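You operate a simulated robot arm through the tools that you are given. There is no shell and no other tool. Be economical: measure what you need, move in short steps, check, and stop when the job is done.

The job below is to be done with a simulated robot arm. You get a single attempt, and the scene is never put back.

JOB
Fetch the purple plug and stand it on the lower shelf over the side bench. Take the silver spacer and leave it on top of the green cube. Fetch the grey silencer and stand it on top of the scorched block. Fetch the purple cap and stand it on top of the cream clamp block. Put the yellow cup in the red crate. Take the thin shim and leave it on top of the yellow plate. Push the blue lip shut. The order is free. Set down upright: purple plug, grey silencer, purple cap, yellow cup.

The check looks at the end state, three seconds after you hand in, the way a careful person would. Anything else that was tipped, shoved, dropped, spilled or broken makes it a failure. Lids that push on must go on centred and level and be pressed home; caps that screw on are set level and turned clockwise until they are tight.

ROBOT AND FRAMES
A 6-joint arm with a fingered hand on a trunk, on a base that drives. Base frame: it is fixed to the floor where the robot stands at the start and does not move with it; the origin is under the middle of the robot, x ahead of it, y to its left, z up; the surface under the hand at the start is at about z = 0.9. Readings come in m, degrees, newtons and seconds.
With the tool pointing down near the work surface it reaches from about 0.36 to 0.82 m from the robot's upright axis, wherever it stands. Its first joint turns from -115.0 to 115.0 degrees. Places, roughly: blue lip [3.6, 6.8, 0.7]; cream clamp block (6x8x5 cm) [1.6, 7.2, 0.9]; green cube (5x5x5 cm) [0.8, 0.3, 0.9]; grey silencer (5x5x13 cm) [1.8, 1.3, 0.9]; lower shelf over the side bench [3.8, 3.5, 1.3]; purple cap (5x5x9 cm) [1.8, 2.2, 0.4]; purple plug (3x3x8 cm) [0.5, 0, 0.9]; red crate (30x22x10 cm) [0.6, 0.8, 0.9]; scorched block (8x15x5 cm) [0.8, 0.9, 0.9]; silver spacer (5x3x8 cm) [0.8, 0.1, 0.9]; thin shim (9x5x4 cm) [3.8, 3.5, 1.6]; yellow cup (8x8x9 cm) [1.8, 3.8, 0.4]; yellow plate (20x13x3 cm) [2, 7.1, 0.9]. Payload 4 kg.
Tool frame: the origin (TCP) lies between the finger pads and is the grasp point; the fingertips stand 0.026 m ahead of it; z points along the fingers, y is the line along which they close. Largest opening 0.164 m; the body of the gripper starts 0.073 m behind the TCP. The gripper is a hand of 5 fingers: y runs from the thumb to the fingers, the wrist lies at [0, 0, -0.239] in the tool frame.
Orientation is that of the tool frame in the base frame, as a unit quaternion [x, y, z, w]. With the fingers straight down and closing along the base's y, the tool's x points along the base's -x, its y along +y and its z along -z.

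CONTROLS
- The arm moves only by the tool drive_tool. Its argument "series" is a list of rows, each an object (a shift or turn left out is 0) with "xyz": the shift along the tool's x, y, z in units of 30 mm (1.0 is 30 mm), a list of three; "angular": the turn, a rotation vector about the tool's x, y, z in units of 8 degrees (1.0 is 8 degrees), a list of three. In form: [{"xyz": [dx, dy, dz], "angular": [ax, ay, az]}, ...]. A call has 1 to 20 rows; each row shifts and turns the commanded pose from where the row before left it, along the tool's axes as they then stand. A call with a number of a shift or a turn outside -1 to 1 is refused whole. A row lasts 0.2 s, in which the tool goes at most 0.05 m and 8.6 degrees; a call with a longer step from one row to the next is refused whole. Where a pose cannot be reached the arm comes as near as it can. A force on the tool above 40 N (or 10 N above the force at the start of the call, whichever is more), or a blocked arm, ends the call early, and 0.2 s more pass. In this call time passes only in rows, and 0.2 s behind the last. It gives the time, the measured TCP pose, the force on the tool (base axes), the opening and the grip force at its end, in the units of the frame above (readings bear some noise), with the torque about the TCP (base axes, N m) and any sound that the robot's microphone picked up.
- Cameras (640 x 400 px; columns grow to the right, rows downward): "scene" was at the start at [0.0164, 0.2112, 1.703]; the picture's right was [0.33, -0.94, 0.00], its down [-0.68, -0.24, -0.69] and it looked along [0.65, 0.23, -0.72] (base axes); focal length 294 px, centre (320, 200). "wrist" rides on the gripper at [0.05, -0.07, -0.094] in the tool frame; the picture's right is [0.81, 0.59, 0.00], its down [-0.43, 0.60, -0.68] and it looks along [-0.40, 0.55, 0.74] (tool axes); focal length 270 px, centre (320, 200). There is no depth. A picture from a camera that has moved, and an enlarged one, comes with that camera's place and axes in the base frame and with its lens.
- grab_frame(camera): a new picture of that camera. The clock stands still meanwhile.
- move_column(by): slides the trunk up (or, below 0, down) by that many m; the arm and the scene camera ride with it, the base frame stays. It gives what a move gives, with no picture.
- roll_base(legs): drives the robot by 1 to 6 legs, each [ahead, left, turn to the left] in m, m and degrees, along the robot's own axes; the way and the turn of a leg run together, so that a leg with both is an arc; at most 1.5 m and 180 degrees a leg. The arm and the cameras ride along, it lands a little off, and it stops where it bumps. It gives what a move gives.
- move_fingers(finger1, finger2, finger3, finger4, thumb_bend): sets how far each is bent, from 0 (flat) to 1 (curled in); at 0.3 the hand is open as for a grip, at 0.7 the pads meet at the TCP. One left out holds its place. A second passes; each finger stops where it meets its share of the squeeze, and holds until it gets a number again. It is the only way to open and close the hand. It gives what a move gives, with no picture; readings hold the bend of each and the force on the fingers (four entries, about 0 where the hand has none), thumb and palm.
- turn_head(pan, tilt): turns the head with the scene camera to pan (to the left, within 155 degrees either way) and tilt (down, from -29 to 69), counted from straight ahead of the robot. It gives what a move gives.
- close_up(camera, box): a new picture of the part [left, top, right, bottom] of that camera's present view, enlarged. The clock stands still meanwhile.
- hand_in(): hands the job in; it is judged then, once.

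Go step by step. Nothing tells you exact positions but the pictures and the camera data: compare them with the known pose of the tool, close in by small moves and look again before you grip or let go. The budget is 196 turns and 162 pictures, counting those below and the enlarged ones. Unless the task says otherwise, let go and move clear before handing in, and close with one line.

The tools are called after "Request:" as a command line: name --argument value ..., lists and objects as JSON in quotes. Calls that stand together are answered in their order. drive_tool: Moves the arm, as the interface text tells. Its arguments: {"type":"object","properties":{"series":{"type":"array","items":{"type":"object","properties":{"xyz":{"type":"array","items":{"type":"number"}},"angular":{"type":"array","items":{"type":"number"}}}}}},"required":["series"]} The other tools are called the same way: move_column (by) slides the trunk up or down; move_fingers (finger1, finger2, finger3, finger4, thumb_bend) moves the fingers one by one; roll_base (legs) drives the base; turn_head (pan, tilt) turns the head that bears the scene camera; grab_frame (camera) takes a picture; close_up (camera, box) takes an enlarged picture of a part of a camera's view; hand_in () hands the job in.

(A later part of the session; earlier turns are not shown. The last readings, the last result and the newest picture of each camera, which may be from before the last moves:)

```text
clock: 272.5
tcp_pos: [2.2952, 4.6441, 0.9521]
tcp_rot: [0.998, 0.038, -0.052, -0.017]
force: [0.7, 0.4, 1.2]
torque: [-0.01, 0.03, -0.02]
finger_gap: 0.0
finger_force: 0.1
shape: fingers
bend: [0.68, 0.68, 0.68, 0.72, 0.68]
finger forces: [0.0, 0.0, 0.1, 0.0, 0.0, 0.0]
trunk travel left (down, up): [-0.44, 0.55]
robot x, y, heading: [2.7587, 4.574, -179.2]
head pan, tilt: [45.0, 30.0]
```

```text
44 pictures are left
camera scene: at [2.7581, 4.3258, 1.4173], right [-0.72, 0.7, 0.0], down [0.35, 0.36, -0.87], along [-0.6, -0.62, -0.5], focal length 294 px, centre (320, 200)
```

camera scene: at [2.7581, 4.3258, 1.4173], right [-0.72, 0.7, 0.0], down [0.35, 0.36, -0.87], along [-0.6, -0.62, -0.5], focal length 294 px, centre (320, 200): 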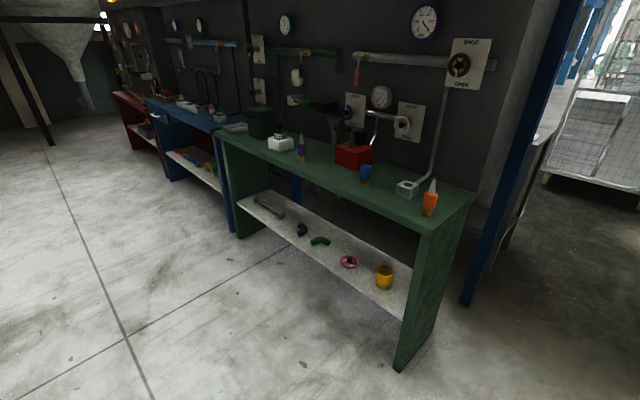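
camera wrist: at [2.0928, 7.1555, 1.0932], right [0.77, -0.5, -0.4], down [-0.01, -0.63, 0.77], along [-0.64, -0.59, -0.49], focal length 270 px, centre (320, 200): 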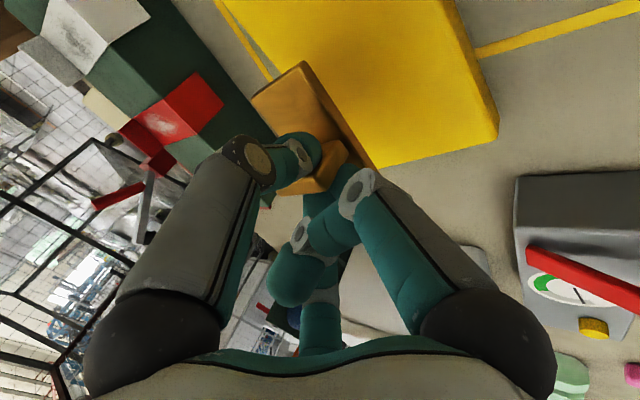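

I see three benches (green, blue, red) with low shelves; the yellow cup is on the green one's low shelf, the cap should be on the blue one's. I drive down to y≈2.2.

Request:
roll_base --legs '[[0, 1.2, -0.8], [0, 1.17, 0]]'

Request:
move_column --by -0.4

Request:
turn_head --pan 0 --tilt 30

Request:
grab_frame --camera "scene"

```text
clock: 284.2
tcp_pos: [2.3066, 2.2733, 0.954]
tcp_rot: [0.998, 0.035, -0.052, -0.018]
force: [0.6, -0.3, -0.6]
torque: [-0.01, 0.01, -0.01]
finger_gap: 0.0
finger_force: 0.1
shape: fingers
bend: [0.68, 0.68, 0.68, 0.72, 0.68]
finger forces: [0.0, 0.0, 0.0, 0.1, 0.0, 0.0]
trunk travel left (down, up): [-0.44, 0.55]
robot x, y, heading: [2.7695, 2.2008, -179.5]
head pan, tilt: [45.0, 30.0]
```

```text
clock: 288.0
tcp_pos: [2.3063, 2.2717, 0.554]
tcp_rot: [0.998, 0.035, -0.052, -0.017]
force: [-0.6, 0.0, 0.3]
torque: [0.01, 0.01, 0.03]
finger_gap: 0.0
finger_force: 0.1
shape: fingers
bend: [0.68, 0.68, 0.68, 0.72, 0.68]
finger forces: [0.0, 0.0, 0.0, 0.1, 0.0, 0.1]
trunk travel left (down, up): [-0.04, 0.95]
robot x, y, heading: [2.7677, 2.2031, -179.7]
head pan, tilt: [45.0, 30.0]
```

```text
clock: 289.1
tcp_pos: [2.3073, 2.2722, 0.5533]
tcp_rot: [0.998, 0.035, -0.053, -0.017]
force: [0.8, 0.5, -0.1]
torque: [0.02, -0.01, 0.01]
finger_gap: 0.0
finger_force: 0.1
shape: fingers
bend: [0.68, 0.68, 0.68, 0.72, 0.68]
finger forces: [0.0, 0.0, 0.0, 0.1, 0.0, 0.0]
trunk travel left (down, up): [-0.04, 0.95]
robot x, y, heading: [2.7698, 2.2039, -179.2]
head pan, tilt: [0.0, 30.0]
```

```text
43 pictures are left
camera scene: at [2.7395, 2.014, 1.0173], right [-0.01, 1.0, 0.0], down [0.5, 0.0, -0.87], along [-0.87, -0.01, -0.5], focal length 294 px, centre (320, 200)
```

scene: 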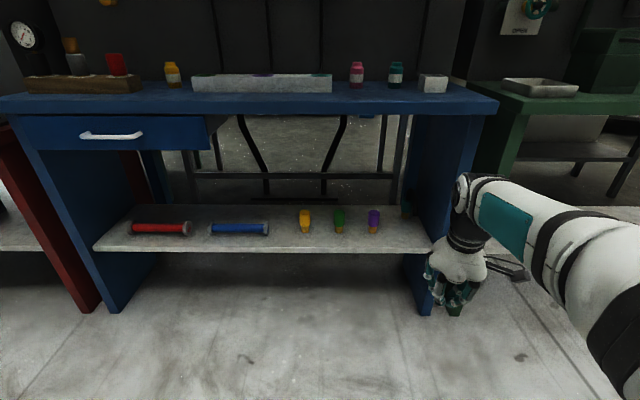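

Request:
close_up --camera "scene" --box '[270, 180, 450, 280]'

```text
3.56 times, centred on (360, 230) of scene
camera zoom: at [2.7395, 2.014, 1.0173], right [-0.01, 1.0, 0.0], down [0.5, 0.0, -0.87], along [-0.87, -0.01, -0.5], focal length 1044 px, centre (178, 93)
```

zoom: 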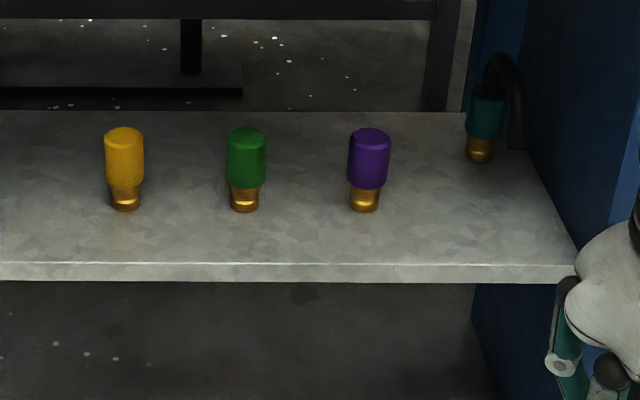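

The purple cap stands at ≈(1.815, 2.205), base z≈0.345. I open the hand, extend toward the shelf and tilt the hand to 30° below level.

Request:
move_fingers --finger1 1.0 --finger2 0.45 --finger3 0.45 --finger4 0.3 --thumb_bend 0.45

Request:
drive_tool --series '[{"xyz": [-0.95, 0, 0]}, {"xyz": [-0.95, 0, 0]}, {"xyz": [-0.95, 0, 0]}, {"xyz": [-0.95, 0, 0]}, {"xyz": [-0.95, 0, 0]}, {"xyz": [-0.95, 0, 0]}, {"xyz": [-0.95, 0, 0]}, {"xyz": [-0.95, 0, 0]}, {"angular": [0, -0.96, 0]}, {"angular": [0, -0.96, 0]}, {"angular": [0, -0.96, 0]}, {"angular": [0, -0.96, 0]}, {"angular": [0, -0.96, 0]}, {"angular": [0, -0.96, 0]}, {"angular": [0, -0.96, 0]}]'

```text
clock: 290.1
tcp_pos: [2.3066, 2.2727, 0.5528]
tcp_rot: [0.998, 0.034, -0.052, -0.018]
force: [0.5, 0.4, 0.4]
torque: [-0.01, -0.02, -0.01]
finger_gap: 0.0771
finger_force: 0.1
shape: fingers
bend: [1.0, 0.45, 0.45, 0.3, 0.45]
finger forces: [0.1, 0.1, 0.0, 0.0, 0.0, 0.0]
trunk travel left (down, up): [-0.04, 0.95]
robot x, y, heading: [2.7701, 2.2009, -179.3]
head pan, tilt: [0.0, 30.0]
```

```text
clock: 293.3
tcp_pos: [2.0806, 2.2561, 0.5792]
tcp_rot: [0.874, 0.04, -0.485, -0.001]
force: [-0.2, -0.3, 0.3]
torque: [-0.01, 0.0, -0.03]
finger_gap: 0.0774
finger_force: 0.0
shape: fingers
bend: [1.0, 0.45, 0.45, 0.3, 0.45]
finger forces: [0.0, 0.1, 0.1, 0.1, 0.0, 0.0]
out of reach, approached as far as the arm can: row 15
trunk travel left (down, up): [-0.04, 0.95]
robot x, y, heading: [2.7688, 2.2009, -179.5]
head pan, tilt: [0.0, 30.0]
```

Request:
drive_tool --series '[{"xyz": [0.017, 0.146, 0.81]}, {"xyz": [0.017, 0.146, 0.81]}, {"xyz": [0.017, 0.146, 0.81]}, {"xyz": [0.017, 0.146, 0.81]}, {"xyz": [0.017, 0.146, 0.81]}, {"xyz": [0.017, 0.146, 0.81]}, {"xyz": [0.017, 0.146, 0.81]}, {"xyz": [0.017, 0.146, 0.81]}, {"xyz": [0.017, 0.146, 0.81]}]'

Request:
grab_frame --camera "wrist"

Request:
grab_frame --camera "scene"

```text
clock: 295.3
tcp_pos: [1.8879, 2.2015, 0.4868]
tcp_rot: [0.866, 0.039, -0.498, 0.0]
force: [0.4, 1.1, 1.5]
torque: [0.01, -0.05, -0.01]
finger_gap: 0.0771
finger_force: 0.0
shape: fingers
bend: [1.0, 0.45, 0.45, 0.3, 0.45]
finger forces: [0.0, 0.0, 0.1, 0.0, 0.0, 0.0]
out of reach, approached as far as the arm can: row 1, 2, 3, 4, 6
trunk travel left (down, up): [-0.04, 0.95]
robot x, y, heading: [2.7669, 2.1993, -179.7]
head pan, tilt: [0.0, 30.0]
```

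```text
41 pictures are left
camera wrist: at [1.9894, 2.2797, 0.492], right [0.45, -0.53, -0.72], down [0.41, -0.6, 0.69], along [-0.8, -0.6, -0.05], focal length 270 px, centre (320, 200)
```

wrist: 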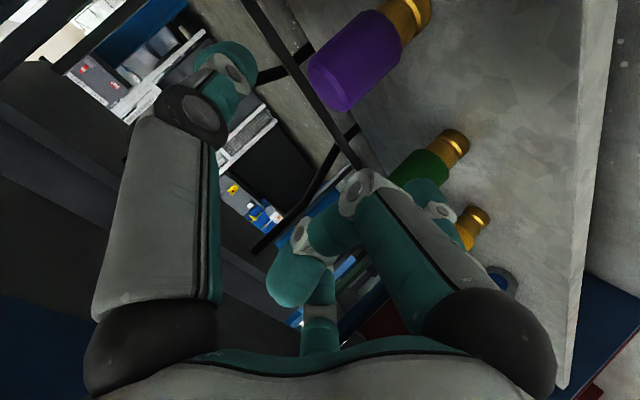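

```text
40 pictures are left
camera scene: at [2.7396, 2.0141, 1.0173], right [-0.01, 1.0, 0.0], down [0.5, 0.0, -0.87], along [-0.87, -0.01, -0.5], focal length 294 px, centre (320, 200)
```

scene: 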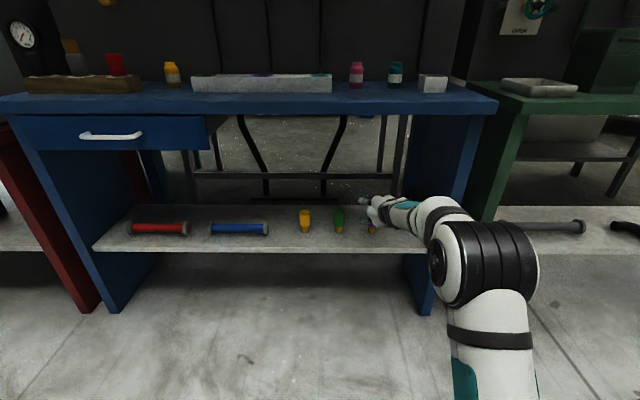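

Request:
drive_tool --series '[{"xyz": [0.3, -0.07, 0.55]}, {"xyz": [0.3, -0.07, 0.55]}, {"xyz": [0.3, -0.07, 0.6]}, {"xyz": [0.25, -0.06, 0.6]}]'

Request:
grab_frame --camera "wrist"

```text
clock: 296.3
tcp_pos: [1.8403, 2.2115, 0.4248]
tcp_rot: [0.867, 0.039, -0.497, 0.0]
force: [0.2, 0.4, 0.5]
torque: [0.01, -0.02, -0.04]
finger_gap: 0.0769
finger_force: 0.0
shape: fingers
bend: [1.0, 0.45, 0.45, 0.3, 0.45]
finger forces: [0.0, 0.0, 0.1, 0.2, 0.0, 0.0]
out of reach, approached as far as the arm can: row 3
trunk travel left (down, up): [-0.04, 0.95]
robot x, y, heading: [2.7698, 2.2018, -179.5]
head pan, tilt: [0.0, 30.0]
```

```text
39 pictures are left
camera wrist: at [1.942, 2.2881, 0.4312], right [0.45, -0.53, -0.72], down [0.4, -0.6, 0.69], along [-0.8, -0.6, -0.05], focal length 270 px, centre (320, 200)
```

wrist: 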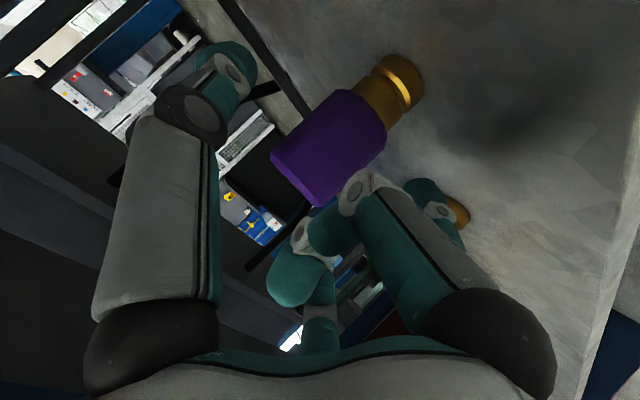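

Cap is nearly between the fingers; last 3 cm, then close.

Request:
drive_tool --series '[{"xyz": [0.14, 0, 0.45]}, {"xyz": [0.14, 0, 0.45]}]'

Request:
move_fingers --finger2 0.75 --finger3 0.75 --thumb_bend 0.75

Request:
grab_frame --camera "wrist"

```text
clock: 296.9
tcp_pos: [1.8228, 2.211, 0.4036]
tcp_rot: [0.867, 0.041, -0.497, 0.001]
force: [-0.5, 0.5, 0.3]
torque: [0.0, -0.04, -0.04]
finger_gap: 0.0772
finger_force: 0.0
shape: fingers
bend: [1.0, 0.45, 0.45, 0.3, 0.45]
finger forces: [0.0, 0.1, 0.1, 0.0, 0.0, 0.0]
trunk travel left (down, up): [-0.04, 0.95]
robot x, y, heading: [2.7679, 2.2006, -179.6]
head pan, tilt: [0.0, 30.0]
```

```text
clock: 297.9
tcp_pos: [1.8231, 2.2114, 0.4031]
tcp_rot: [0.867, 0.04, -0.496, 0.0]
force: [0.1, 0.8, 0.7]
torque: [0.01, -0.02, 0.01]
finger_gap: 0.0556
finger_force: 19.5
shape: fingers
bend: [1.0, 0.59, 0.63, 0.3, 0.63]
finger forces: [1.4, 10.2, 9.7, 0.0, 18.0, 0.0]
trunk travel left (down, up): [-0.04, 0.95]
robot x, y, heading: [2.7669, 2.2018, -179.5]
head pan, tilt: [0.0, 30.0]
```

```text
38 pictures are left
camera wrist: at [1.9236, 2.2883, 0.4083], right [0.45, -0.53, -0.72], down [0.41, -0.6, 0.69], along [-0.8, -0.6, -0.05], focal length 270 px, centre (320, 200)
```

wrist: 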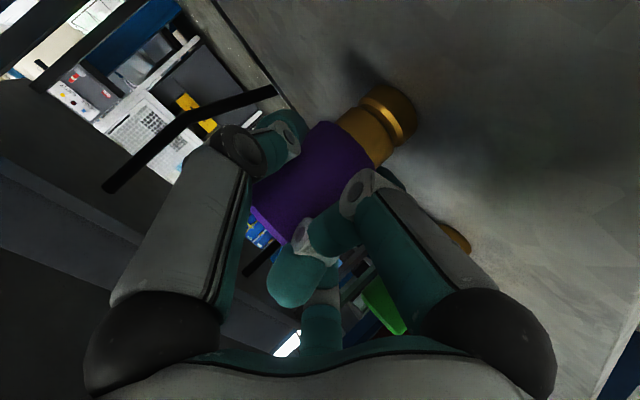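

Held well and still upright. I lift it 4 cm, back the base out and check.

Request:
drive_tool --series '[{"xyz": [-0.4, 0, -0.23]}, {"xyz": [-0.5, 0, -0.3]}, {"xyz": [-0.4, 0, -0.23]}]'

Request:
roll_base --legs '[[-0.25, 0, 0]]'

Request:
move_column --by 0.4

Request:
move_column --by 0.3

Request:
grab_frame --camera "wrist"

```text
clock: 298.7
tcp_pos: [1.8243, 2.2086, 0.4492]
tcp_rot: [0.867, 0.04, -0.497, 0.001]
force: [-0.6, 0.4, -2.6]
torque: [-0.01, -0.03, 0.0]
finger_gap: 0.0554
finger_force: 19.6
shape: fingers
bend: [1.0, 0.59, 0.63, 0.3, 0.63]
finger forces: [1.5, 10.3, 9.6, 0.0, 17.8, 0.0]
trunk travel left (down, up): [-0.04, 0.95]
robot x, y, heading: [2.7671, 2.2001, -179.7]
head pan, tilt: [0.0, 30.0]
```

```text
clock: 300.6
tcp_pos: [2.0771, 2.2145, 0.4492]
tcp_rot: [0.867, 0.037, -0.498, -0.001]
force: [0.1, -0.1, -2.7]
torque: [0.01, -0.03, -0.01]
finger_gap: 0.0553
finger_force: 20.5
shape: fingers
bend: [1.0, 0.59, 0.63, 0.3, 0.63]
finger forces: [1.6, 10.3, 9.7, 0.1, 17.7, 0.0]
trunk travel left (down, up): [-0.04, 0.95]
robot x, y, heading: [3.022, 2.2024, -180.2]
head pan, tilt: [0.0, 30.0]
```

```text
clock: 304.4
tcp_pos: [2.077, 2.2135, 0.8488]
tcp_rot: [0.867, 0.037, -0.498, -0.001]
force: [1.4, 0.1, -2.7]
torque: [-0.01, -0.02, 0.0]
finger_gap: 0.0556
finger_force: 19.8
shape: fingers
bend: [1.0, 0.59, 0.63, 0.3, 0.63]
finger forces: [1.5, 10.2, 9.6, 0.0, 17.8, 0.0]
trunk travel left (down, up): [-0.44, 0.55]
robot x, y, heading: [3.0208, 2.2007, -179.9]
head pan, tilt: [0.0, 30.0]
```

```text
clock: 307.4
tcp_pos: [2.0789, 2.2148, 1.1495]
tcp_rot: [0.867, 0.037, -0.497, -0.001]
force: [-0.4, 0.0, -1.6]
torque: [0.04, -0.05, -0.01]
finger_gap: 0.0552
finger_force: 19.4
shape: fingers
bend: [1.0, 0.59, 0.63, 0.3, 0.63]
finger forces: [1.6, 10.3, 9.6, 0.0, 17.8, 0.0]
trunk travel left (down, up): [-0.74, 0.25]
robot x, y, heading: [3.0192, 2.2016, -180.1]
head pan, tilt: [0.0, 30.0]
```

```text
37 pictures are left
camera wrist: at [2.1786, 2.2918, 1.1537], right [0.44, -0.53, -0.72], down [0.4, -0.6, 0.69], along [-0.8, -0.6, -0.05], focal length 270 px, centre (320, 200)
```

wrist: 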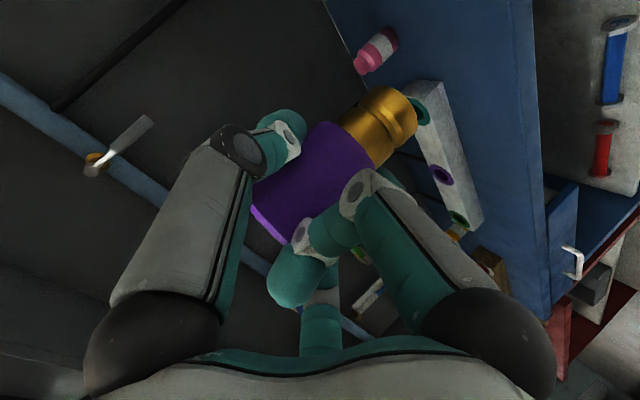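

Cap is secure. I tuck the arm a little and drive up the aisle to the cross passage at y≈4.7.

Request:
drive_tool --series '[{"xyz": [0.45, 0, -0.8]}, {"xyz": [0.45, 0, -0.8]}, {"xyz": [0.45, 0, -0.8]}, {"xyz": [0.45, 0, -0.8]}, {"xyz": [0.45, 0, -0.8]}, {"xyz": [0.45, 0, -0.8]}]'

Request:
roll_base --legs '[[0.27, 0, 0], [0, -1.25, 0], [0, -1.25, 0]]'

Request:
turn_head --pan -15 --tilt 20

Request:
grab_frame --camera "scene"

```text
clock: 308.8
tcp_pos: [2.1903, 2.2166, 1.2108]
tcp_rot: [0.87, 0.036, -0.491, -0.002]
force: [0.6, 0.1, -1.4]
torque: [-0.01, 0.01, 0.01]
finger_gap: 0.0555
finger_force: 19.3
shape: fingers
bend: [1.0, 0.59, 0.63, 0.3, 0.63]
finger forces: [1.7, 10.1, 9.6, 0.1, 17.8, 0.0]
out of reach, approached as far as the arm can: row 2, 3, 4, 5, 6
trunk travel left (down, up): [-0.74, 0.25]
robot x, y, heading: [3.0208, 2.2033, -179.9]
head pan, tilt: [0.0, 30.0]
```

```text
clock: 322.5
tcp_pos: [1.9157, 4.7142, 1.2104]
tcp_rot: [0.871, 0.034, -0.49, -0.003]
force: [0.9, -0.2, -1.5]
torque: [0.0, -0.04, -0.01]
finger_gap: 0.0554
finger_force: 19.5
shape: fingers
bend: [1.0, 0.59, 0.63, 0.3, 0.63]
finger forces: [1.9, 10.3, 9.6, 0.0, 17.7, 0.0]
trunk travel left (down, up): [-0.74, 0.25]
robot x, y, heading: [2.7449, 4.696, 180.1]
head pan, tilt: [0.0, 30.0]
```

```text
clock: 323.3
tcp_pos: [1.9158, 4.713, 1.2101]
tcp_rot: [0.871, 0.034, -0.491, -0.003]
force: [0.0, 0.8, -2.5]
torque: [0.0, -0.03, 0.01]
finger_gap: 0.0554
finger_force: 19.4
shape: fingers
bend: [1.0, 0.59, 0.63, 0.3, 0.63]
finger forces: [1.8, 10.2, 9.6, 0.0, 17.7, 0.1]
trunk travel left (down, up): [-0.74, 0.25]
robot x, y, heading: [2.7461, 4.6961, 179.9]
head pan, tilt: [-15.0, 20.0]
```

```text
36 pictures are left
camera scene: at [2.7168, 4.5324, 1.7333], right [0.26, 0.97, 0.0], down [0.33, -0.09, -0.94], along [-0.91, 0.24, -0.34], focal length 294 px, centre (320, 200)
```

scene: 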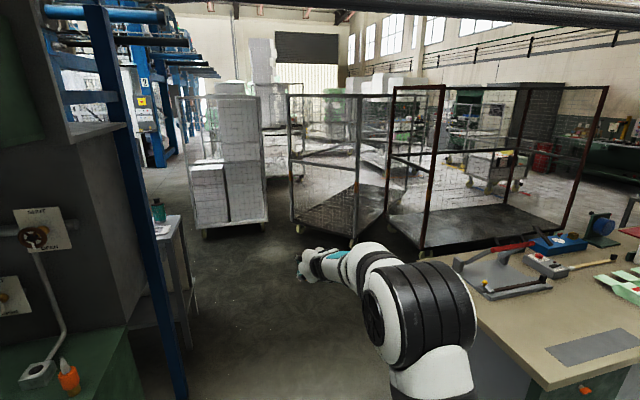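

The passage is clear. I drive through it, turn to face +x via the +y side, and go up the left aisle to the clamp block.

Request:
roll_base --legs '[[1.2, 0, 0], [0.9, 0, 0], [0, 0, -90], [0, 0, -90], [0, 1.25, 0], [0, 1.2, 0]]'

Request:
turn_head --pan 0 --tilt 35

Request:
grab_frame --camera "scene"

```text
clock: 352.9
tcp_pos: [1.6392, 7.1034, 1.2105]
tcp_rot: [0.001, 0.871, -0.023, 0.49]
force: [0.0, 0.6, -2.7]
torque: [-0.05, 0.01, 0.01]
finger_gap: 0.0549
finger_force: 18.3
shape: fingers
bend: [1.0, 0.59, 0.63, 0.3, 0.63]
finger forces: [1.1, 10.0, 8.6, 0.0, 17.0, 0.0]
trunk travel left (down, up): [-0.74, 0.25]
robot x, y, heading: [0.8101, 7.188, -4.7]
head pan, tilt: [-15.0, 20.0]
```

```text
clock: 353.7
tcp_pos: [1.6395, 7.1038, 1.2099]
tcp_rot: [0.0, 0.872, -0.022, 0.49]
force: [-0.6, -0.9, -2.4]
torque: [0.0, 0.0, 0.02]
finger_gap: 0.055
finger_force: 19.0
shape: fingers
bend: [1.0, 0.59, 0.63, 0.3, 0.63]
finger forces: [1.1, 10.1, 8.6, 0.0, 17.2, 0.0]
trunk travel left (down, up): [-0.74, 0.25]
robot x, y, heading: [0.8108, 7.1876, -4.8]
head pan, tilt: [0.0, 35.0]
```

```text
35 pictures are left
camera scene: at [0.8562, 7.3698, 1.7096], right [-0.08, -1.0, 0.0], down [-0.57, 0.05, -0.82], along [0.82, -0.07, -0.57], focal length 294 px, centre (320, 200)
```

scene: 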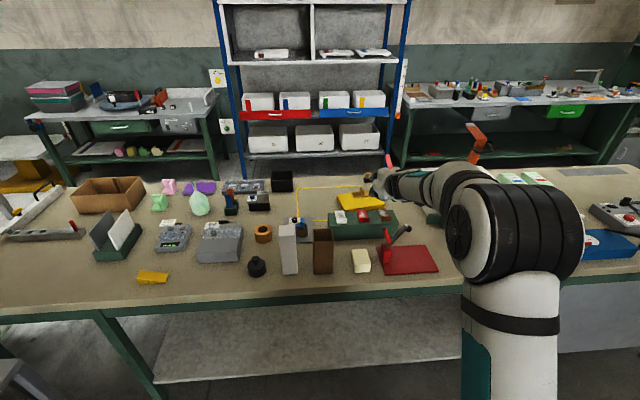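

Request:
close_up --camera "scene" --box '[310, 110, 550, 290]'

```text
2.22 times, centred on (430, 200) of scene
camera zoom: at [0.8562, 7.3698, 1.7096], right [-0.08, -1.0, 0.0], down [-0.57, 0.05, -0.82], along [0.82, -0.07, -0.57], focal length 652 px, centre (76, 200)
```

zoom: 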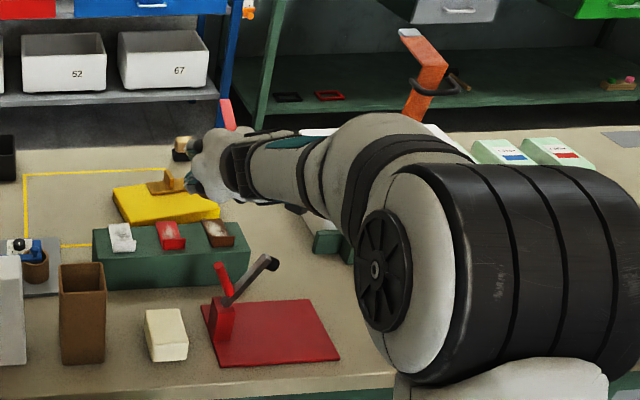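

The orange upright is simply perspective, nothing was touched. The clamp block is at ≈(1.627, 7.153). I check the cap in the hand.

Request:
grab_frame --camera "wrist"

```text
33 pictures are left
camera wrist: at [1.5317, 7.0379, 1.2174], right [-0.41, 0.57, -0.71], down [-0.34, 0.63, 0.7], along [0.85, 0.53, -0.06], focal length 270 px, centre (320, 200)
```

wrist: 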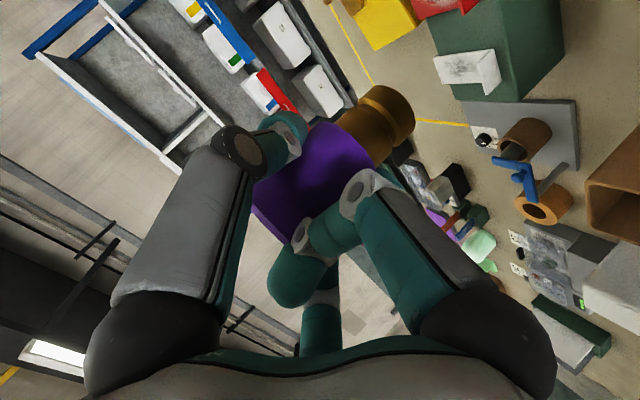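

The cap is unchanged. I go over the block, staying between the brown box and the red lever, down to z≈1.05.

Request:
drive_tool --series '[{"xyz": [0, 0.7, 0]}, {"xyz": [0, 0.7, 0]}, {"xyz": [0, 0.66, 0], "angular": [0, -0.11, 0]}, {"xyz": [0.79, 0, 0.39]}, {"xyz": [0.79, 0, 0.39]}, {"xyz": [0.79, 0, 0.39]}, {"xyz": [0.79, 0, 0.39]}, {"xyz": [0.79, 0, 0.39]}, {"xyz": [0.79, 0, 0.39]}]'

Request:
grab_frame --camera "wrist"

Request:
close_up --camera "scene" --box '[310, 190, 470, 300]'

```text
clock: 355.7
tcp_pos: [1.629, 7.1611, 1.0482]
tcp_rot: [0.0, 0.868, -0.022, 0.497]
force: [-1.0, 0.9, -2.5]
torque: [0.02, 0.07, -0.01]
finger_gap: 0.0552
finger_force: 18.7
shape: fingers
bend: [1.0, 0.59, 0.63, 0.3, 0.63]
finger forces: [1.5, 9.6, 8.8, 0.0, 17.1, 0.0]
trunk travel left (down, up): [-0.74, 0.25]
robot x, y, heading: [0.8125, 7.1851, -4.6]
head pan, tilt: [0.0, 35.0]
```

```text
32 pictures are left
camera wrist: at [1.5207, 7.0944, 1.0537], right [-0.4, 0.57, -0.72], down [-0.35, 0.63, 0.69], along [0.85, 0.53, -0.05], focal length 270 px, centre (320, 200)
```

wrist: 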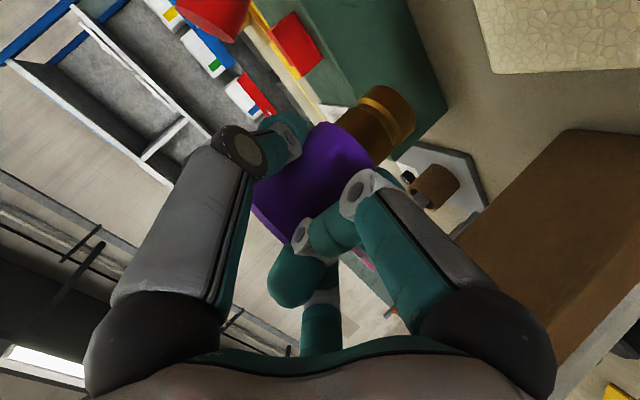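

```text
3.64 times, centred on (390, 245) of scene
camera zoom: at [0.8566, 7.3698, 1.7095], right [-0.08, -1.0, 0.0], down [-0.57, 0.05, -0.82], along [0.82, -0.07, -0.57], focal length 1067 px, centre (66, 36)
```

zoom: 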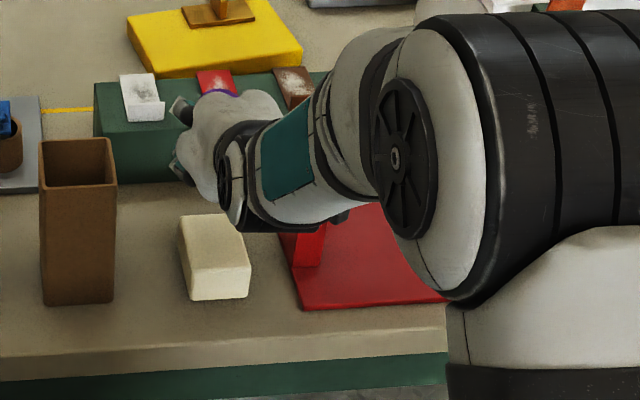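

The block centre is about (1.605, 7.157). I shift 2.4 cm toward the robot and lower to just above it.

Request:
drive_tool --series '[{"xyz": [0.41, 0, -0.7]}, {"xyz": [0.5, 0, 0.3]}, {"xyz": [0.5, 0, 0.3]}, {"xyz": [0.43, 0, 0.25]}]'

Request:
grab_frame --camera "wrist"

Request:
close_up --camera "scene" --box '[310, 190, 470, 300]'

```text
clock: 356.7
tcp_pos: [1.6055, 7.158, 0.9977]
tcp_rot: [0.0, 0.867, -0.023, 0.497]
force: [0.5, 0.5, -2.2]
torque: [0.02, 0.03, -0.02]
finger_gap: 0.0553
finger_force: 18.5
shape: fingers
bend: [1.0, 0.59, 0.63, 0.3, 0.63]
finger forces: [1.5, 9.6, 8.8, 0.0, 17.1, 0.0]
trunk travel left (down, up): [-0.74, 0.25]
robot x, y, heading: [0.8107, 7.1913, -4.8]
head pan, tilt: [0.0, 35.0]
```

```text
30 pictures are left
camera wrist: at [1.4976, 7.0918, 1.0036], right [-0.4, 0.57, -0.72], down [-0.35, 0.63, 0.69], along [0.85, 0.53, -0.05], focal length 270 px, centre (320, 200)
```

wrist: 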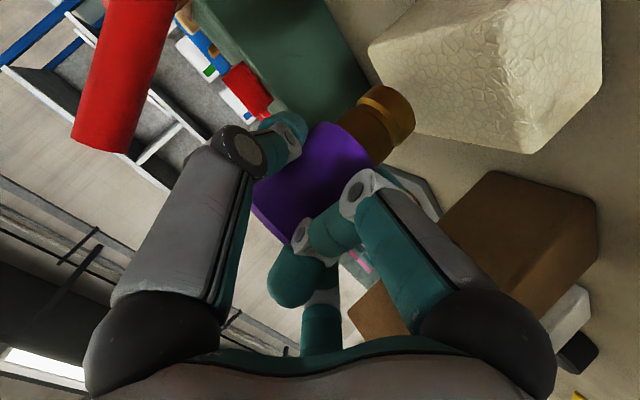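

```text
3.64 times, centred on (390, 245) of scene
camera zoom: at [0.8566, 7.3698, 1.7095], right [-0.08, -1.0, 0.0], down [-0.57, 0.05, -0.82], along [0.82, -0.07, -0.57], focal length 1067 px, centre (66, 36)
```

zoom: 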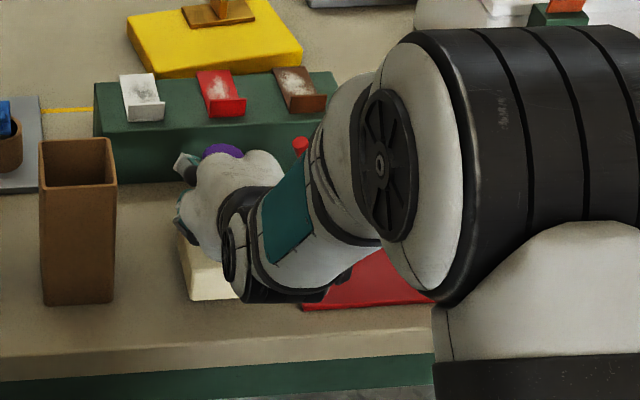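

Aligned over the block. I lower in small steps to contact.

Request:
drive_tool --series '[{"xyz": [0.19, 0, 0.11]}, {"xyz": [0.14, 0, 0.08]}]'

Request:
drive_tool --series '[{"xyz": [0.07, 0, 0.04]}, {"xyz": [0.07, 0, 0.04]}]'

Request:
drive_tool --series '[{"xyz": [0.06, 0, 0.035]}, {"xyz": [0.06, 0, 0.035]}]'

```text
clock: 357.3
tcp_pos: [1.6044, 7.1582, 0.9889]
tcp_rot: [0.0, 0.867, -0.023, 0.497]
force: [0.1, 0.2, -1.1]
torque: [-0.02, 0.06, 0.0]
finger_gap: 0.0552
finger_force: 18.1
shape: fingers
bend: [1.0, 0.59, 0.63, 0.3, 0.63]
finger forces: [1.1, 9.8, 9.0, 0.0, 17.0, 0.0]
trunk travel left (down, up): [-0.74, 0.25]
robot x, y, heading: [0.8122, 7.186, -4.8]
head pan, tilt: [0.0, 35.0]
```

```text
clock: 357.9
tcp_pos: [1.6061, 7.1573, 0.9862]
tcp_rot: [0.0, 0.865, -0.022, 0.501]
force: [3.1, -0.9, 11.9]
torque: [-0.21, -0.19, 0.02]
finger_gap: 0.0546
finger_force: 18.5
shape: fingers
bend: [1.0, 0.59, 0.63, 0.3, 0.63]
finger forces: [0.1, 9.3, 10.1, 0.1, 17.8, 0.1]
trunk travel left (down, up): [-0.74, 0.25]
robot x, y, heading: [0.8144, 7.1875, -4.3]
head pan, tilt: [0.0, 35.0]
```

```text
clock: 358.5
tcp_pos: [1.6065, 7.1573, 0.9837]
tcp_rot: [0.0, 0.865, -0.023, 0.501]
force: [6.7, -1.1, 23.9]
torque: [-0.33, -0.46, 0.14]
finger_gap: 0.0548
finger_force: 19.1
shape: fingers
bend: [1.0, 0.59, 0.62, 0.3, 0.63]
finger forces: [0.1, 8.6, 9.9, 0.1, 19.7, 0.1]
trunk travel left (down, up): [-0.74, 0.25]
robot x, y, heading: [0.8131, 7.1876, -4.3]
head pan, tilt: [0.0, 35.0]
```

Firm contact. I relieve slightly and release.

Request:
drive_tool --series '[{"xyz": [-0.06, 0, -0.035]}]'

Request:
move_fingers --finger2 0.54 --finger3 0.57 --thumb_bend 0.57

Request:
grab_frame --camera "wrist"

```text
clock: 358.9
tcp_pos: [1.6065, 7.1567, 0.9832]
tcp_rot: [0.0, 0.867, -0.023, 0.498]
force: [7.0, -1.1, 21.4]
torque: [-0.29, -0.45, 0.12]
finger_gap: 0.0547
finger_force: 19.0
shape: fingers
bend: [1.0, 0.6, 0.62, 0.3, 0.63]
finger forces: [0.0, 8.9, 9.2, 0.1, 19.9, 0.1]
trunk travel left (down, up): [-0.74, 0.25]
robot x, y, heading: [0.8119, 7.1881, -4.7]
head pan, tilt: [0.0, 35.0]
```

```text
clock: 359.9
tcp_pos: [1.6062, 7.1579, 0.9813]
tcp_rot: [-0.001, 0.868, -0.022, 0.496]
force: [-0.6, -0.3, -0.4]
torque: [-0.01, -0.03, -0.01]
finger_gap: 0.0625
finger_force: 0.3
shape: fingers
bend: [1.0, 0.54, 0.56, 0.3, 0.56]
finger forces: [0.4, 0.0, 0.0, 0.0, 0.0, 0.0]
trunk travel left (down, up): [-0.74, 0.25]
robot x, y, heading: [0.8099, 7.1868, -4.6]
head pan, tilt: [0.0, 35.0]
```

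```text
28 pictures are left
camera wrist: at [1.4978, 7.091, 0.9863], right [-0.4, 0.57, -0.72], down [-0.35, 0.63, 0.69], along [0.85, 0.53, -0.05], focal length 270 px, centre (320, 200)
```

wrist: 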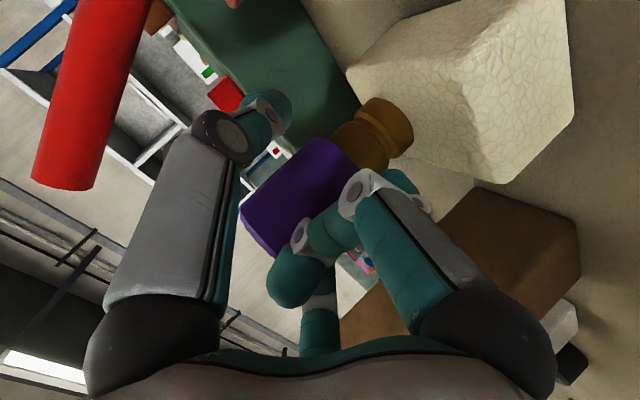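

The cap stands on the block. I open further and withdraw back along the tool axis.

Request:
move_fingers --finger2 0.47 --finger3 0.47 --thumb_bend 0.47

Request:
drive_tool --series '[{"xyz": [0, 0, -0.3]}, {"xyz": [0, 0, -0.6]}, {"xyz": [-0.1, 0, -0.8]}, {"xyz": [-0.4, 0, -0.8]}, {"xyz": [-0.5, 0, -0.8]}, {"xyz": [-0.5, 0, -0.7]}, {"xyz": [-0.5, 0, -0.6]}]'

Request:
roll_base --legs '[[-0.1, 0, 4.5]]'

Request:
close_up --camera "scene" --box '[240, 120, 480, 300]'

```text
clock: 360.9
tcp_pos: [1.6065, 7.1571, 0.9808]
tcp_rot: [-0.001, 0.867, -0.022, 0.498]
force: [0.1, -0.1, -0.5]
torque: [-0.03, -0.02, -0.02]
finger_gap: 0.0745
finger_force: 0.3
shape: fingers
bend: [1.0, 0.47, 0.47, 0.3, 0.47]
finger forces: [0.4, 0.0, 0.0, 0.0, 0.0, 0.0]
trunk travel left (down, up): [-0.74, 0.25]
robot x, y, heading: [0.8137, 7.1882, -4.5]
head pan, tilt: [0.0, 35.0]
```

```text
clock: 362.5
tcp_pos: [1.5152, 7.1637, 1.1045]
tcp_rot: [0.0, 0.868, -0.023, 0.497]
force: [-0.2, -0.3, -0.3]
torque: [-0.04, 0.04, -0.01]
finger_gap: 0.0749
finger_force: 0.0
shape: fingers
bend: [1.0, 0.47, 0.47, 0.3, 0.47]
finger forces: [0.0, 0.0, 0.0, 0.1, 0.0, 0.1]
trunk travel left (down, up): [-0.74, 0.25]
robot x, y, heading: [0.8113, 7.1867, -4.4]
head pan, tilt: [0.0, 35.0]
```

```text
clock: 363.7
tcp_pos: [1.4137, 7.2255, 1.1063]
tcp_rot: [-0.036, 0.866, -0.002, 0.499]
force: [-0.4, 0.1, 0.4]
torque: [0.01, -0.02, 0.03]
finger_gap: 0.0748
finger_force: 0.0
shape: fingers
bend: [1.0, 0.47, 0.47, 0.3, 0.47]
finger forces: [0.0, 0.0, 0.0, 0.1, 0.0, 0.0]
trunk travel left (down, up): [-0.74, 0.25]
robot x, y, heading: [0.7102, 7.193, 0.1]
head pan, tilt: [0.0, 35.0]
```

```text
2.22 times, centred on (360, 210) of scene
camera zoom: at [0.7374, 7.377, 1.7095], right [0.0, -1.0, 0.0], down [-0.57, 0.0, -0.82], along [0.82, 0.0, -0.57], focal length 652 px, centre (231, 178)
```

zoom: 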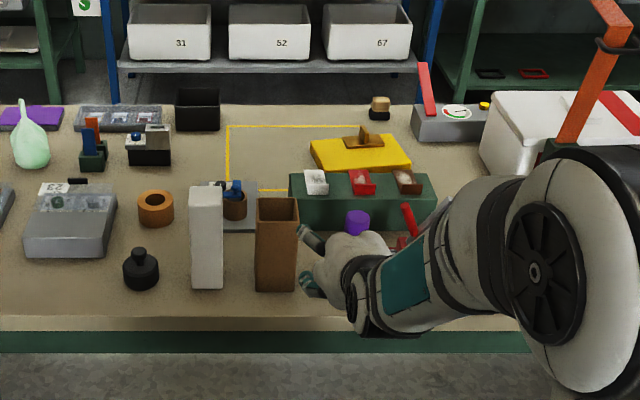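

Request:
roll_base --legs '[[-0.03, -0.4, 0]]'

Request:
turn_head --pan 10 --tilt 35

Request:
grab_frame --camera "scene"

```text
clock: 365.3
tcp_pos: [1.4105, 7.0294, 1.1028]
tcp_rot: [-0.022, 0.867, -0.009, 0.497]
force: [-0.5, 0.2, -1.0]
torque: [0.01, 0.01, 0.0]
finger_gap: 0.0749
finger_force: 0.0
shape: fingers
bend: [1.0, 0.47, 0.47, 0.3, 0.47]
finger forces: [0.1, 0.1, 0.0, 0.0, 0.0, 0.0]
trunk travel left (down, up): [-0.74, 0.25]
robot x, y, heading: [0.7047, 7.0175, -1.8]
head pan, tilt: [0.0, 35.0]
stopped in leg 1: the robot was blocked; the commanded pose is now the measured one
```

```text
clock: 366.0
tcp_pos: [1.4101, 7.029, 1.1039]
tcp_rot: [-0.022, 0.867, -0.01, 0.497]
force: [-0.1, 0.4, -0.8]
torque: [-0.01, -0.03, 0.02]
finger_gap: 0.0748
finger_force: 0.1
shape: fingers
bend: [1.0, 0.47, 0.47, 0.3, 0.47]
finger forces: [0.0, 0.0, 0.0, 0.0, 0.0, 0.0]
trunk travel left (down, up): [-0.74, 0.25]
robot x, y, heading: [0.7054, 7.0161, -1.6]
head pan, tilt: [10.0, 35.0]
```

```text
26 pictures are left
camera scene: at [0.739, 7.2165, 1.7095], right [0.14, -0.99, 0.0], down [-0.57, -0.08, -0.82], along [0.81, 0.12, -0.57], focal length 294 px, centre (320, 200)
```

scene: 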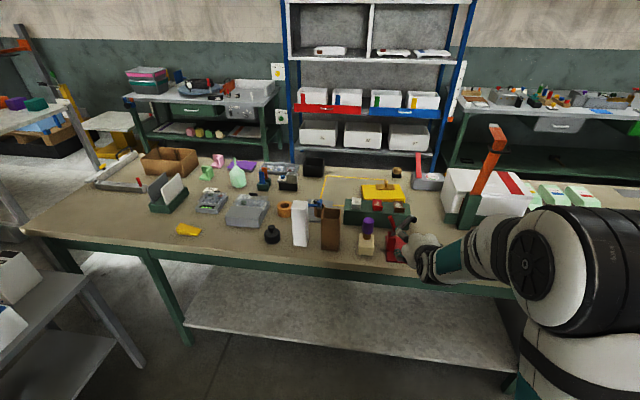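

The cap stands upright on the clamp block. The base got blocked while moving right, so I look there.

Request:
turn_head --pan -95 --tilt 40

Request:
grab_frame --camera "scene"

```text
clock: 367.8
tcp_pos: [1.4106, 7.0288, 1.1032]
tcp_rot: [-0.022, 0.867, -0.01, 0.498]
force: [0.6, 0.2, 1.6]
torque: [0.02, 0.03, 0.0]
finger_gap: 0.0749
finger_force: 0.1
shape: fingers
bend: [1.0, 0.47, 0.47, 0.3, 0.47]
finger forces: [0.0, 0.0, 0.1, 0.1, 0.1, 0.1]
trunk travel left (down, up): [-0.74, 0.25]
robot x, y, heading: [0.7015, 7.0165, -1.6]
head pan, tilt: [-95.0, 40.0]
```

```text
25 pictures are left
camera scene: at [0.6418, 7.1197, 1.702], right [-0.99, 0.12, 0.0], down [0.07, 0.64, -0.77], along [-0.09, -0.76, -0.64], focal length 294 px, centre (320, 200)
```

scene: 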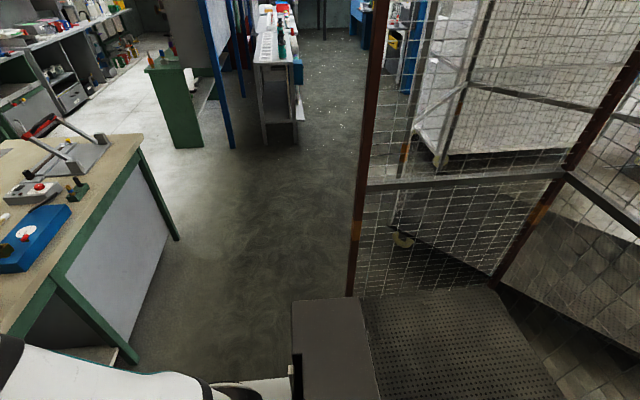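

A dark low box stands by the cage, narrowing the aisle. I turn to face −y with the arm leading, shift toward the island and drive out past it.

Request:
roll_base --legs '[[0.05, 0, -88], [0, 0.34, 0]]'

Request:
turn_head --pan -10 --tilt 45

Request:
grab_frame --camera "scene"

```text
clock: 373.8
tcp_pos: [1.1323, 6.2913, 1.1041]
tcp_rot: [0.58, 0.645, -0.35, 0.355]
force: [0.7, -0.3, 0.1]
torque: [-0.01, -0.01, -0.02]
finger_gap: 0.0748
finger_force: 0.0
shape: fingers
bend: [1.0, 0.47, 0.47, 0.3, 0.47]
finger forces: [0.0, 0.0, 0.0, 0.0, 0.0, 0.1]
trunk travel left (down, up): [-0.74, 0.25]
robot x, y, heading: [1.0771, 6.9947, -88.9]
head pan, tilt: [-95.0, 40.0]
```

```text
clock: 375.4
tcp_pos: [1.1307, 6.2906, 1.1031]
tcp_rot: [0.58, 0.645, -0.349, 0.355]
force: [0.1, -0.1, -0.4]
torque: [-0.02, 0.01, -0.01]
finger_gap: 0.0748
finger_force: 0.0
shape: fingers
bend: [1.0, 0.47, 0.47, 0.3, 0.47]
finger forces: [0.1, 0.0, 0.0, 0.0, 0.0, 0.0]
trunk travel left (down, up): [-0.74, 0.25]
robot x, y, heading: [1.0812, 6.9925, -88.4]
head pan, tilt: [-10.0, 45.0]
```

```text
24 pictures are left
camera scene: at [1.2521, 6.9768, 1.6947], right [-0.99, 0.15, 0.0], down [0.11, 0.7, -0.71], along [-0.11, -0.7, -0.71], focal length 294 px, centre (320, 200)
```

scene: 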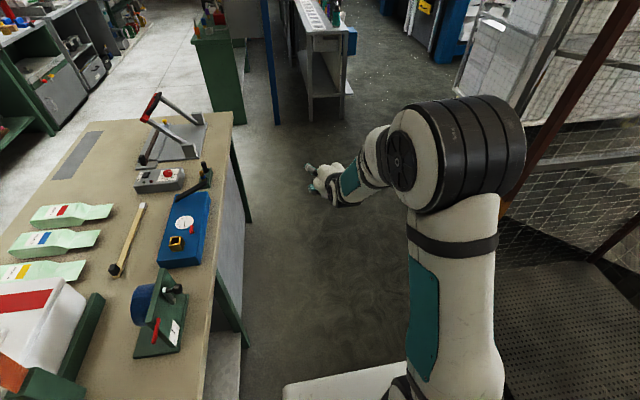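

The way ahead is clear. I drive out, turn to +x, and go through the passage back to the rear aisle.

Request:
roll_base --legs '[[1.0, 0, -1.5], [1.05, 0, 0], [0, 0, 90], [0.9, -0.25, 0], [0.8, 0, 0]]'

```text
clock: 397.6
tcp_pos: [3.5125, 4.6992, 1.1046]
tcp_rot: [-0.028, 0.867, -0.006, 0.497]
force: [-0.1, -0.1, -0.8]
torque: [-0.04, -0.03, 0.04]
finger_gap: 0.0749
finger_force: 0.0
shape: fingers
bend: [1.0, 0.47, 0.47, 0.3, 0.47]
finger forces: [0.0, 0.1, 0.0, 0.0, 0.0, 0.1]
trunk travel left (down, up): [-0.74, 0.25]
robot x, y, heading: [2.8085, 4.6799, -0.7]
head pan, tilt: [-10.0, 45.0]
```

I raise the trunk, turn to face the green bench and go to y≈3.8 for the cup.

Request:
move_column --by 0.2

Request:
roll_base --legs '[[0, 0, 90], [0, 0, 90.7], [0, 0.88, 0]]'

Request:
move_column --by -0.4

Request:
move_column --by -0.4

Request:
turn_head --pan 0 --tilt 35

Request:
grab_frame --camera "scene"

```text
clock: 399.8
tcp_pos: [3.512, 4.6997, 1.3033]
tcp_rot: [-0.027, 0.867, -0.007, 0.497]
force: [-0.3, -0.6, 0.4]
torque: [-0.01, -0.01, 0.01]
finger_gap: 0.0748
finger_force: 0.2
shape: fingers
bend: [1.0, 0.47, 0.47, 0.3, 0.47]
finger forces: [0.1, 0.0, 0.0, 0.0, 0.1, 0.1]
trunk travel left (down, up): [-0.94, 0.05]
robot x, y, heading: [2.8069, 4.6779, -0.9]
head pan, tilt: [-10.0, 45.0]
```

```text
clock: 412.0
tcp_pos: [2.0834, 3.793, 1.304]
tcp_rot: [0.867, 0.025, -0.498, -0.009]
force: [0.4, 0.7, -0.1]
torque: [0.02, -0.02, 0.0]
finger_gap: 0.0748
finger_force: 0.1
shape: fingers
bend: [1.0, 0.47, 0.47, 0.3, 0.47]
finger forces: [0.0, 0.0, 0.0, 0.0, 0.0, 0.0]
trunk travel left (down, up): [-0.94, 0.05]
robot x, y, heading: [2.7881, 3.8072, 178.7]
head pan, tilt: [-10.0, 45.0]
```

```text
clock: 415.8
tcp_pos: [2.0842, 3.7921, 0.9037]
tcp_rot: [0.867, 0.026, -0.497, -0.007]
force: [-0.5, 0.4, -0.8]
torque: [0.02, 0.03, 0.0]
finger_gap: 0.0748
finger_force: 0.0
shape: fingers
bend: [1.0, 0.47, 0.47, 0.3, 0.47]
finger forces: [0.0, 0.0, 0.1, 0.1, 0.0, 0.0]
trunk travel left (down, up): [-0.54, 0.45]
robot x, y, heading: [2.7895, 3.8135, 178.6]
head pan, tilt: [-10.0, 45.0]
```

```text
clock: 419.7
tcp_pos: [2.084, 3.7914, 0.5037]
tcp_rot: [0.867, 0.025, -0.498, -0.009]
force: [1.4, 0.0, 0.2]
torque: [0.02, -0.04, 0.0]
finger_gap: 0.0746
finger_force: 0.0
shape: fingers
bend: [1.0, 0.47, 0.47, 0.3, 0.47]
finger forces: [0.0, 0.0, 0.0, 0.1, 0.0, 0.0]
trunk travel left (down, up): [-0.14, 0.85]
robot x, y, heading: [2.7869, 3.8118, 178.7]
head pan, tilt: [-10.0, 45.0]
```

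```text
clock: 420.4
tcp_pos: [2.0839, 3.7923, 0.5041]
tcp_rot: [0.867, 0.025, -0.497, -0.008]
force: [0.0, -0.2, -0.3]
torque: [0.03, -0.01, 0.03]
finger_gap: 0.0749
finger_force: 0.0
shape: fingers
bend: [1.0, 0.47, 0.47, 0.3, 0.47]
finger forces: [0.0, 0.0, 0.1, 0.1, 0.0, 0.0]
trunk travel left (down, up): [-0.14, 0.85]
robot x, y, heading: [2.7879, 3.8117, 178.8]
head pan, tilt: [0.0, 35.0]
```

```text
23 pictures are left
camera scene: at [2.7562, 3.6249, 1.1095], right [0.02, 1.0, 0.0], down [0.57, -0.01, -0.82], along [-0.82, 0.02, -0.57], focal length 294 px, centre (320, 200)
```

scene: 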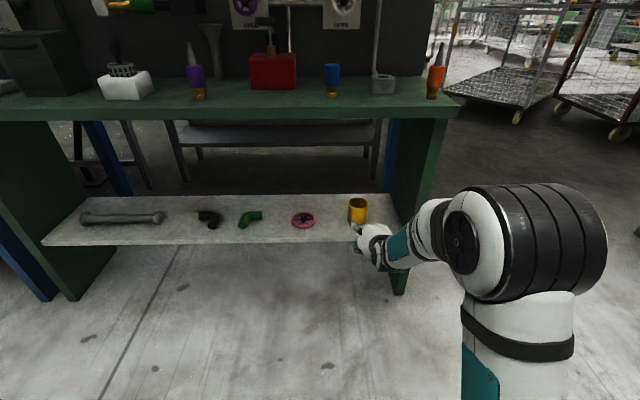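

Request:
close_up --camera "scene" --box '[280, 170, 440, 290]'

```text
3.33 times, centred on (360, 230) of scene
camera zoom: at [2.7562, 3.6249, 1.1095], right [0.02, 1.0, 0.0], down [0.57, -0.01, -0.82], along [-0.82, 0.02, -0.57], focal length 978 px, centre (187, 100)
```

zoom: 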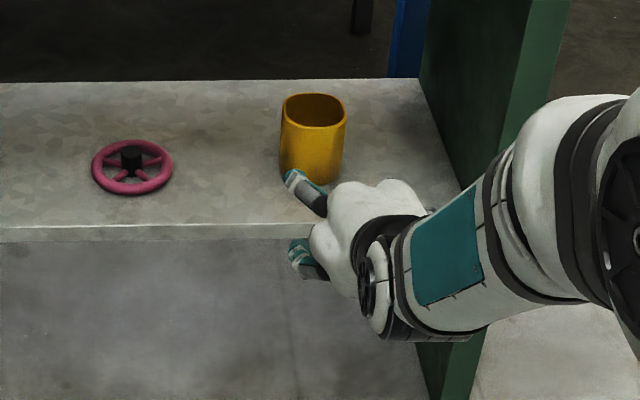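

The cup (open, 8 cm) stands at ≈(1.808, 3.80). I open the hand wide, steepen to ~50° and move the base closer.

Request:
move_fingers --finger2 0.34 --finger3 0.34 --finger4 0.2 --thumb_bend 0.34

Request:
drive_tool --series '[{"xyz": [-0.8, 0, -0.5]}, {"xyz": [-0.8, 0, -0.5]}, {"angular": [0, 0.85, 0]}, {"angular": [0, 0.85, 0]}, {"angular": [0, 0.8, 0]}]'

Request:
roll_base --legs '[[0.12, 0, 1.2]]'

```text
clock: 421.4
tcp_pos: [2.0823, 3.7934, 0.5039]
tcp_rot: [0.867, 0.025, -0.498, -0.008]
force: [0.4, 0.4, 0.9]
torque: [-0.02, -0.02, -0.01]
finger_gap: 0.092
finger_force: 0.0
shape: fingers
bend: [1.0, 0.34, 0.34, 0.2, 0.34]
finger forces: [0.0, 0.1, 0.0, 0.0, 0.1, 0.1]
trunk travel left (down, up): [-0.14, 0.85]
robot x, y, heading: [2.7887, 3.8087, 178.9]
head pan, tilt: [0.0, 35.0]
```

```text
clock: 422.6
tcp_pos: [2.0847, 3.7847, 0.5596]
tcp_rot: [0.926, 0.03, -0.377, -0.001]
force: [0.6, 0.2, 0.4]
torque: [0.0, 0.0, 0.0]
finger_gap: 0.0922
finger_force: 0.0
shape: fingers
bend: [1.0, 0.34, 0.34, 0.2, 0.34]
finger forces: [0.0, 0.1, 0.0, 0.1, 0.0, 0.0]
out of reach, approached as far as the arm can: row 4
trunk travel left (down, up): [-0.14, 0.85]
robot x, y, heading: [2.7928, 3.81, 178.5]
head pan, tilt: [0.0, 35.0]
```

```text
clock: 423.8
tcp_pos: [1.9644, 3.7731, 0.5601]
tcp_rot: [0.925, 0.039, -0.377, 0.003]
force: [0.5, 0.0, -0.3]
torque: [0.0, 0.02, -0.01]
finger_gap: 0.092
finger_force: 0.0
shape: fingers
bend: [1.0, 0.34, 0.34, 0.2, 0.34]
finger forces: [0.1, 0.0, 0.0, 0.0, 0.0, 0.0]
trunk travel left (down, up): [-0.14, 0.85]
robot x, y, heading: [2.6654, 3.8097, 179.9]
head pan, tilt: [0.0, 35.0]
```

Request:
drive_tool --series '[{"xyz": [-0.14, -0.24, 0.9], "angular": [0, 0.5, 0]}, {"xyz": [-0.14, -0.24, 0.9]}, {"xyz": [-0.14, -0.24, 0.9]}, {"xyz": [-0.14, -0.24, 0.9]}]'

Request:
grab_frame --camera "wrist"

```text
clock: 424.8
tcp_pos: [1.8794, 3.7988, 0.4926]
tcp_rot: [0.938, 0.038, -0.345, 0.002]
force: [0.8, -0.6, 0.4]
torque: [-0.02, 0.01, -0.03]
finger_gap: 0.0921
finger_force: 0.1
shape: fingers
bend: [1.0, 0.34, 0.34, 0.2, 0.34]
finger forces: [0.0, 0.0, 0.1, 0.0, 0.1, 0.1]
trunk travel left (down, up): [-0.14, 0.85]
robot x, y, heading: [2.6692, 3.8138, 179.7]
head pan, tilt: [0.0, 35.0]
```

```text
21 pictures are left
camera wrist: at [1.9719, 3.8749, 0.531], right [0.66, -0.53, -0.54], down [0.15, -0.6, 0.78], along [-0.74, -0.6, -0.32], focal length 270 px, centre (320, 200)
```

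wrist: 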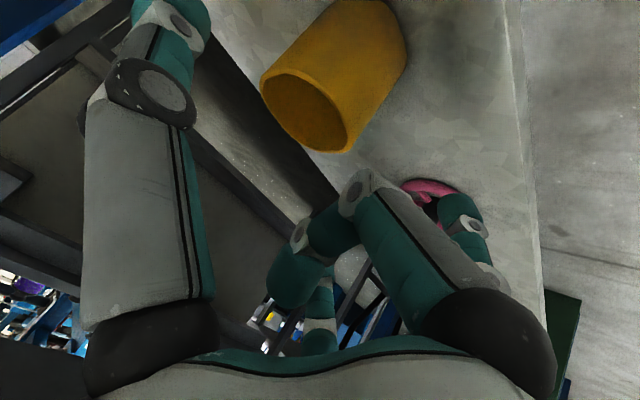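

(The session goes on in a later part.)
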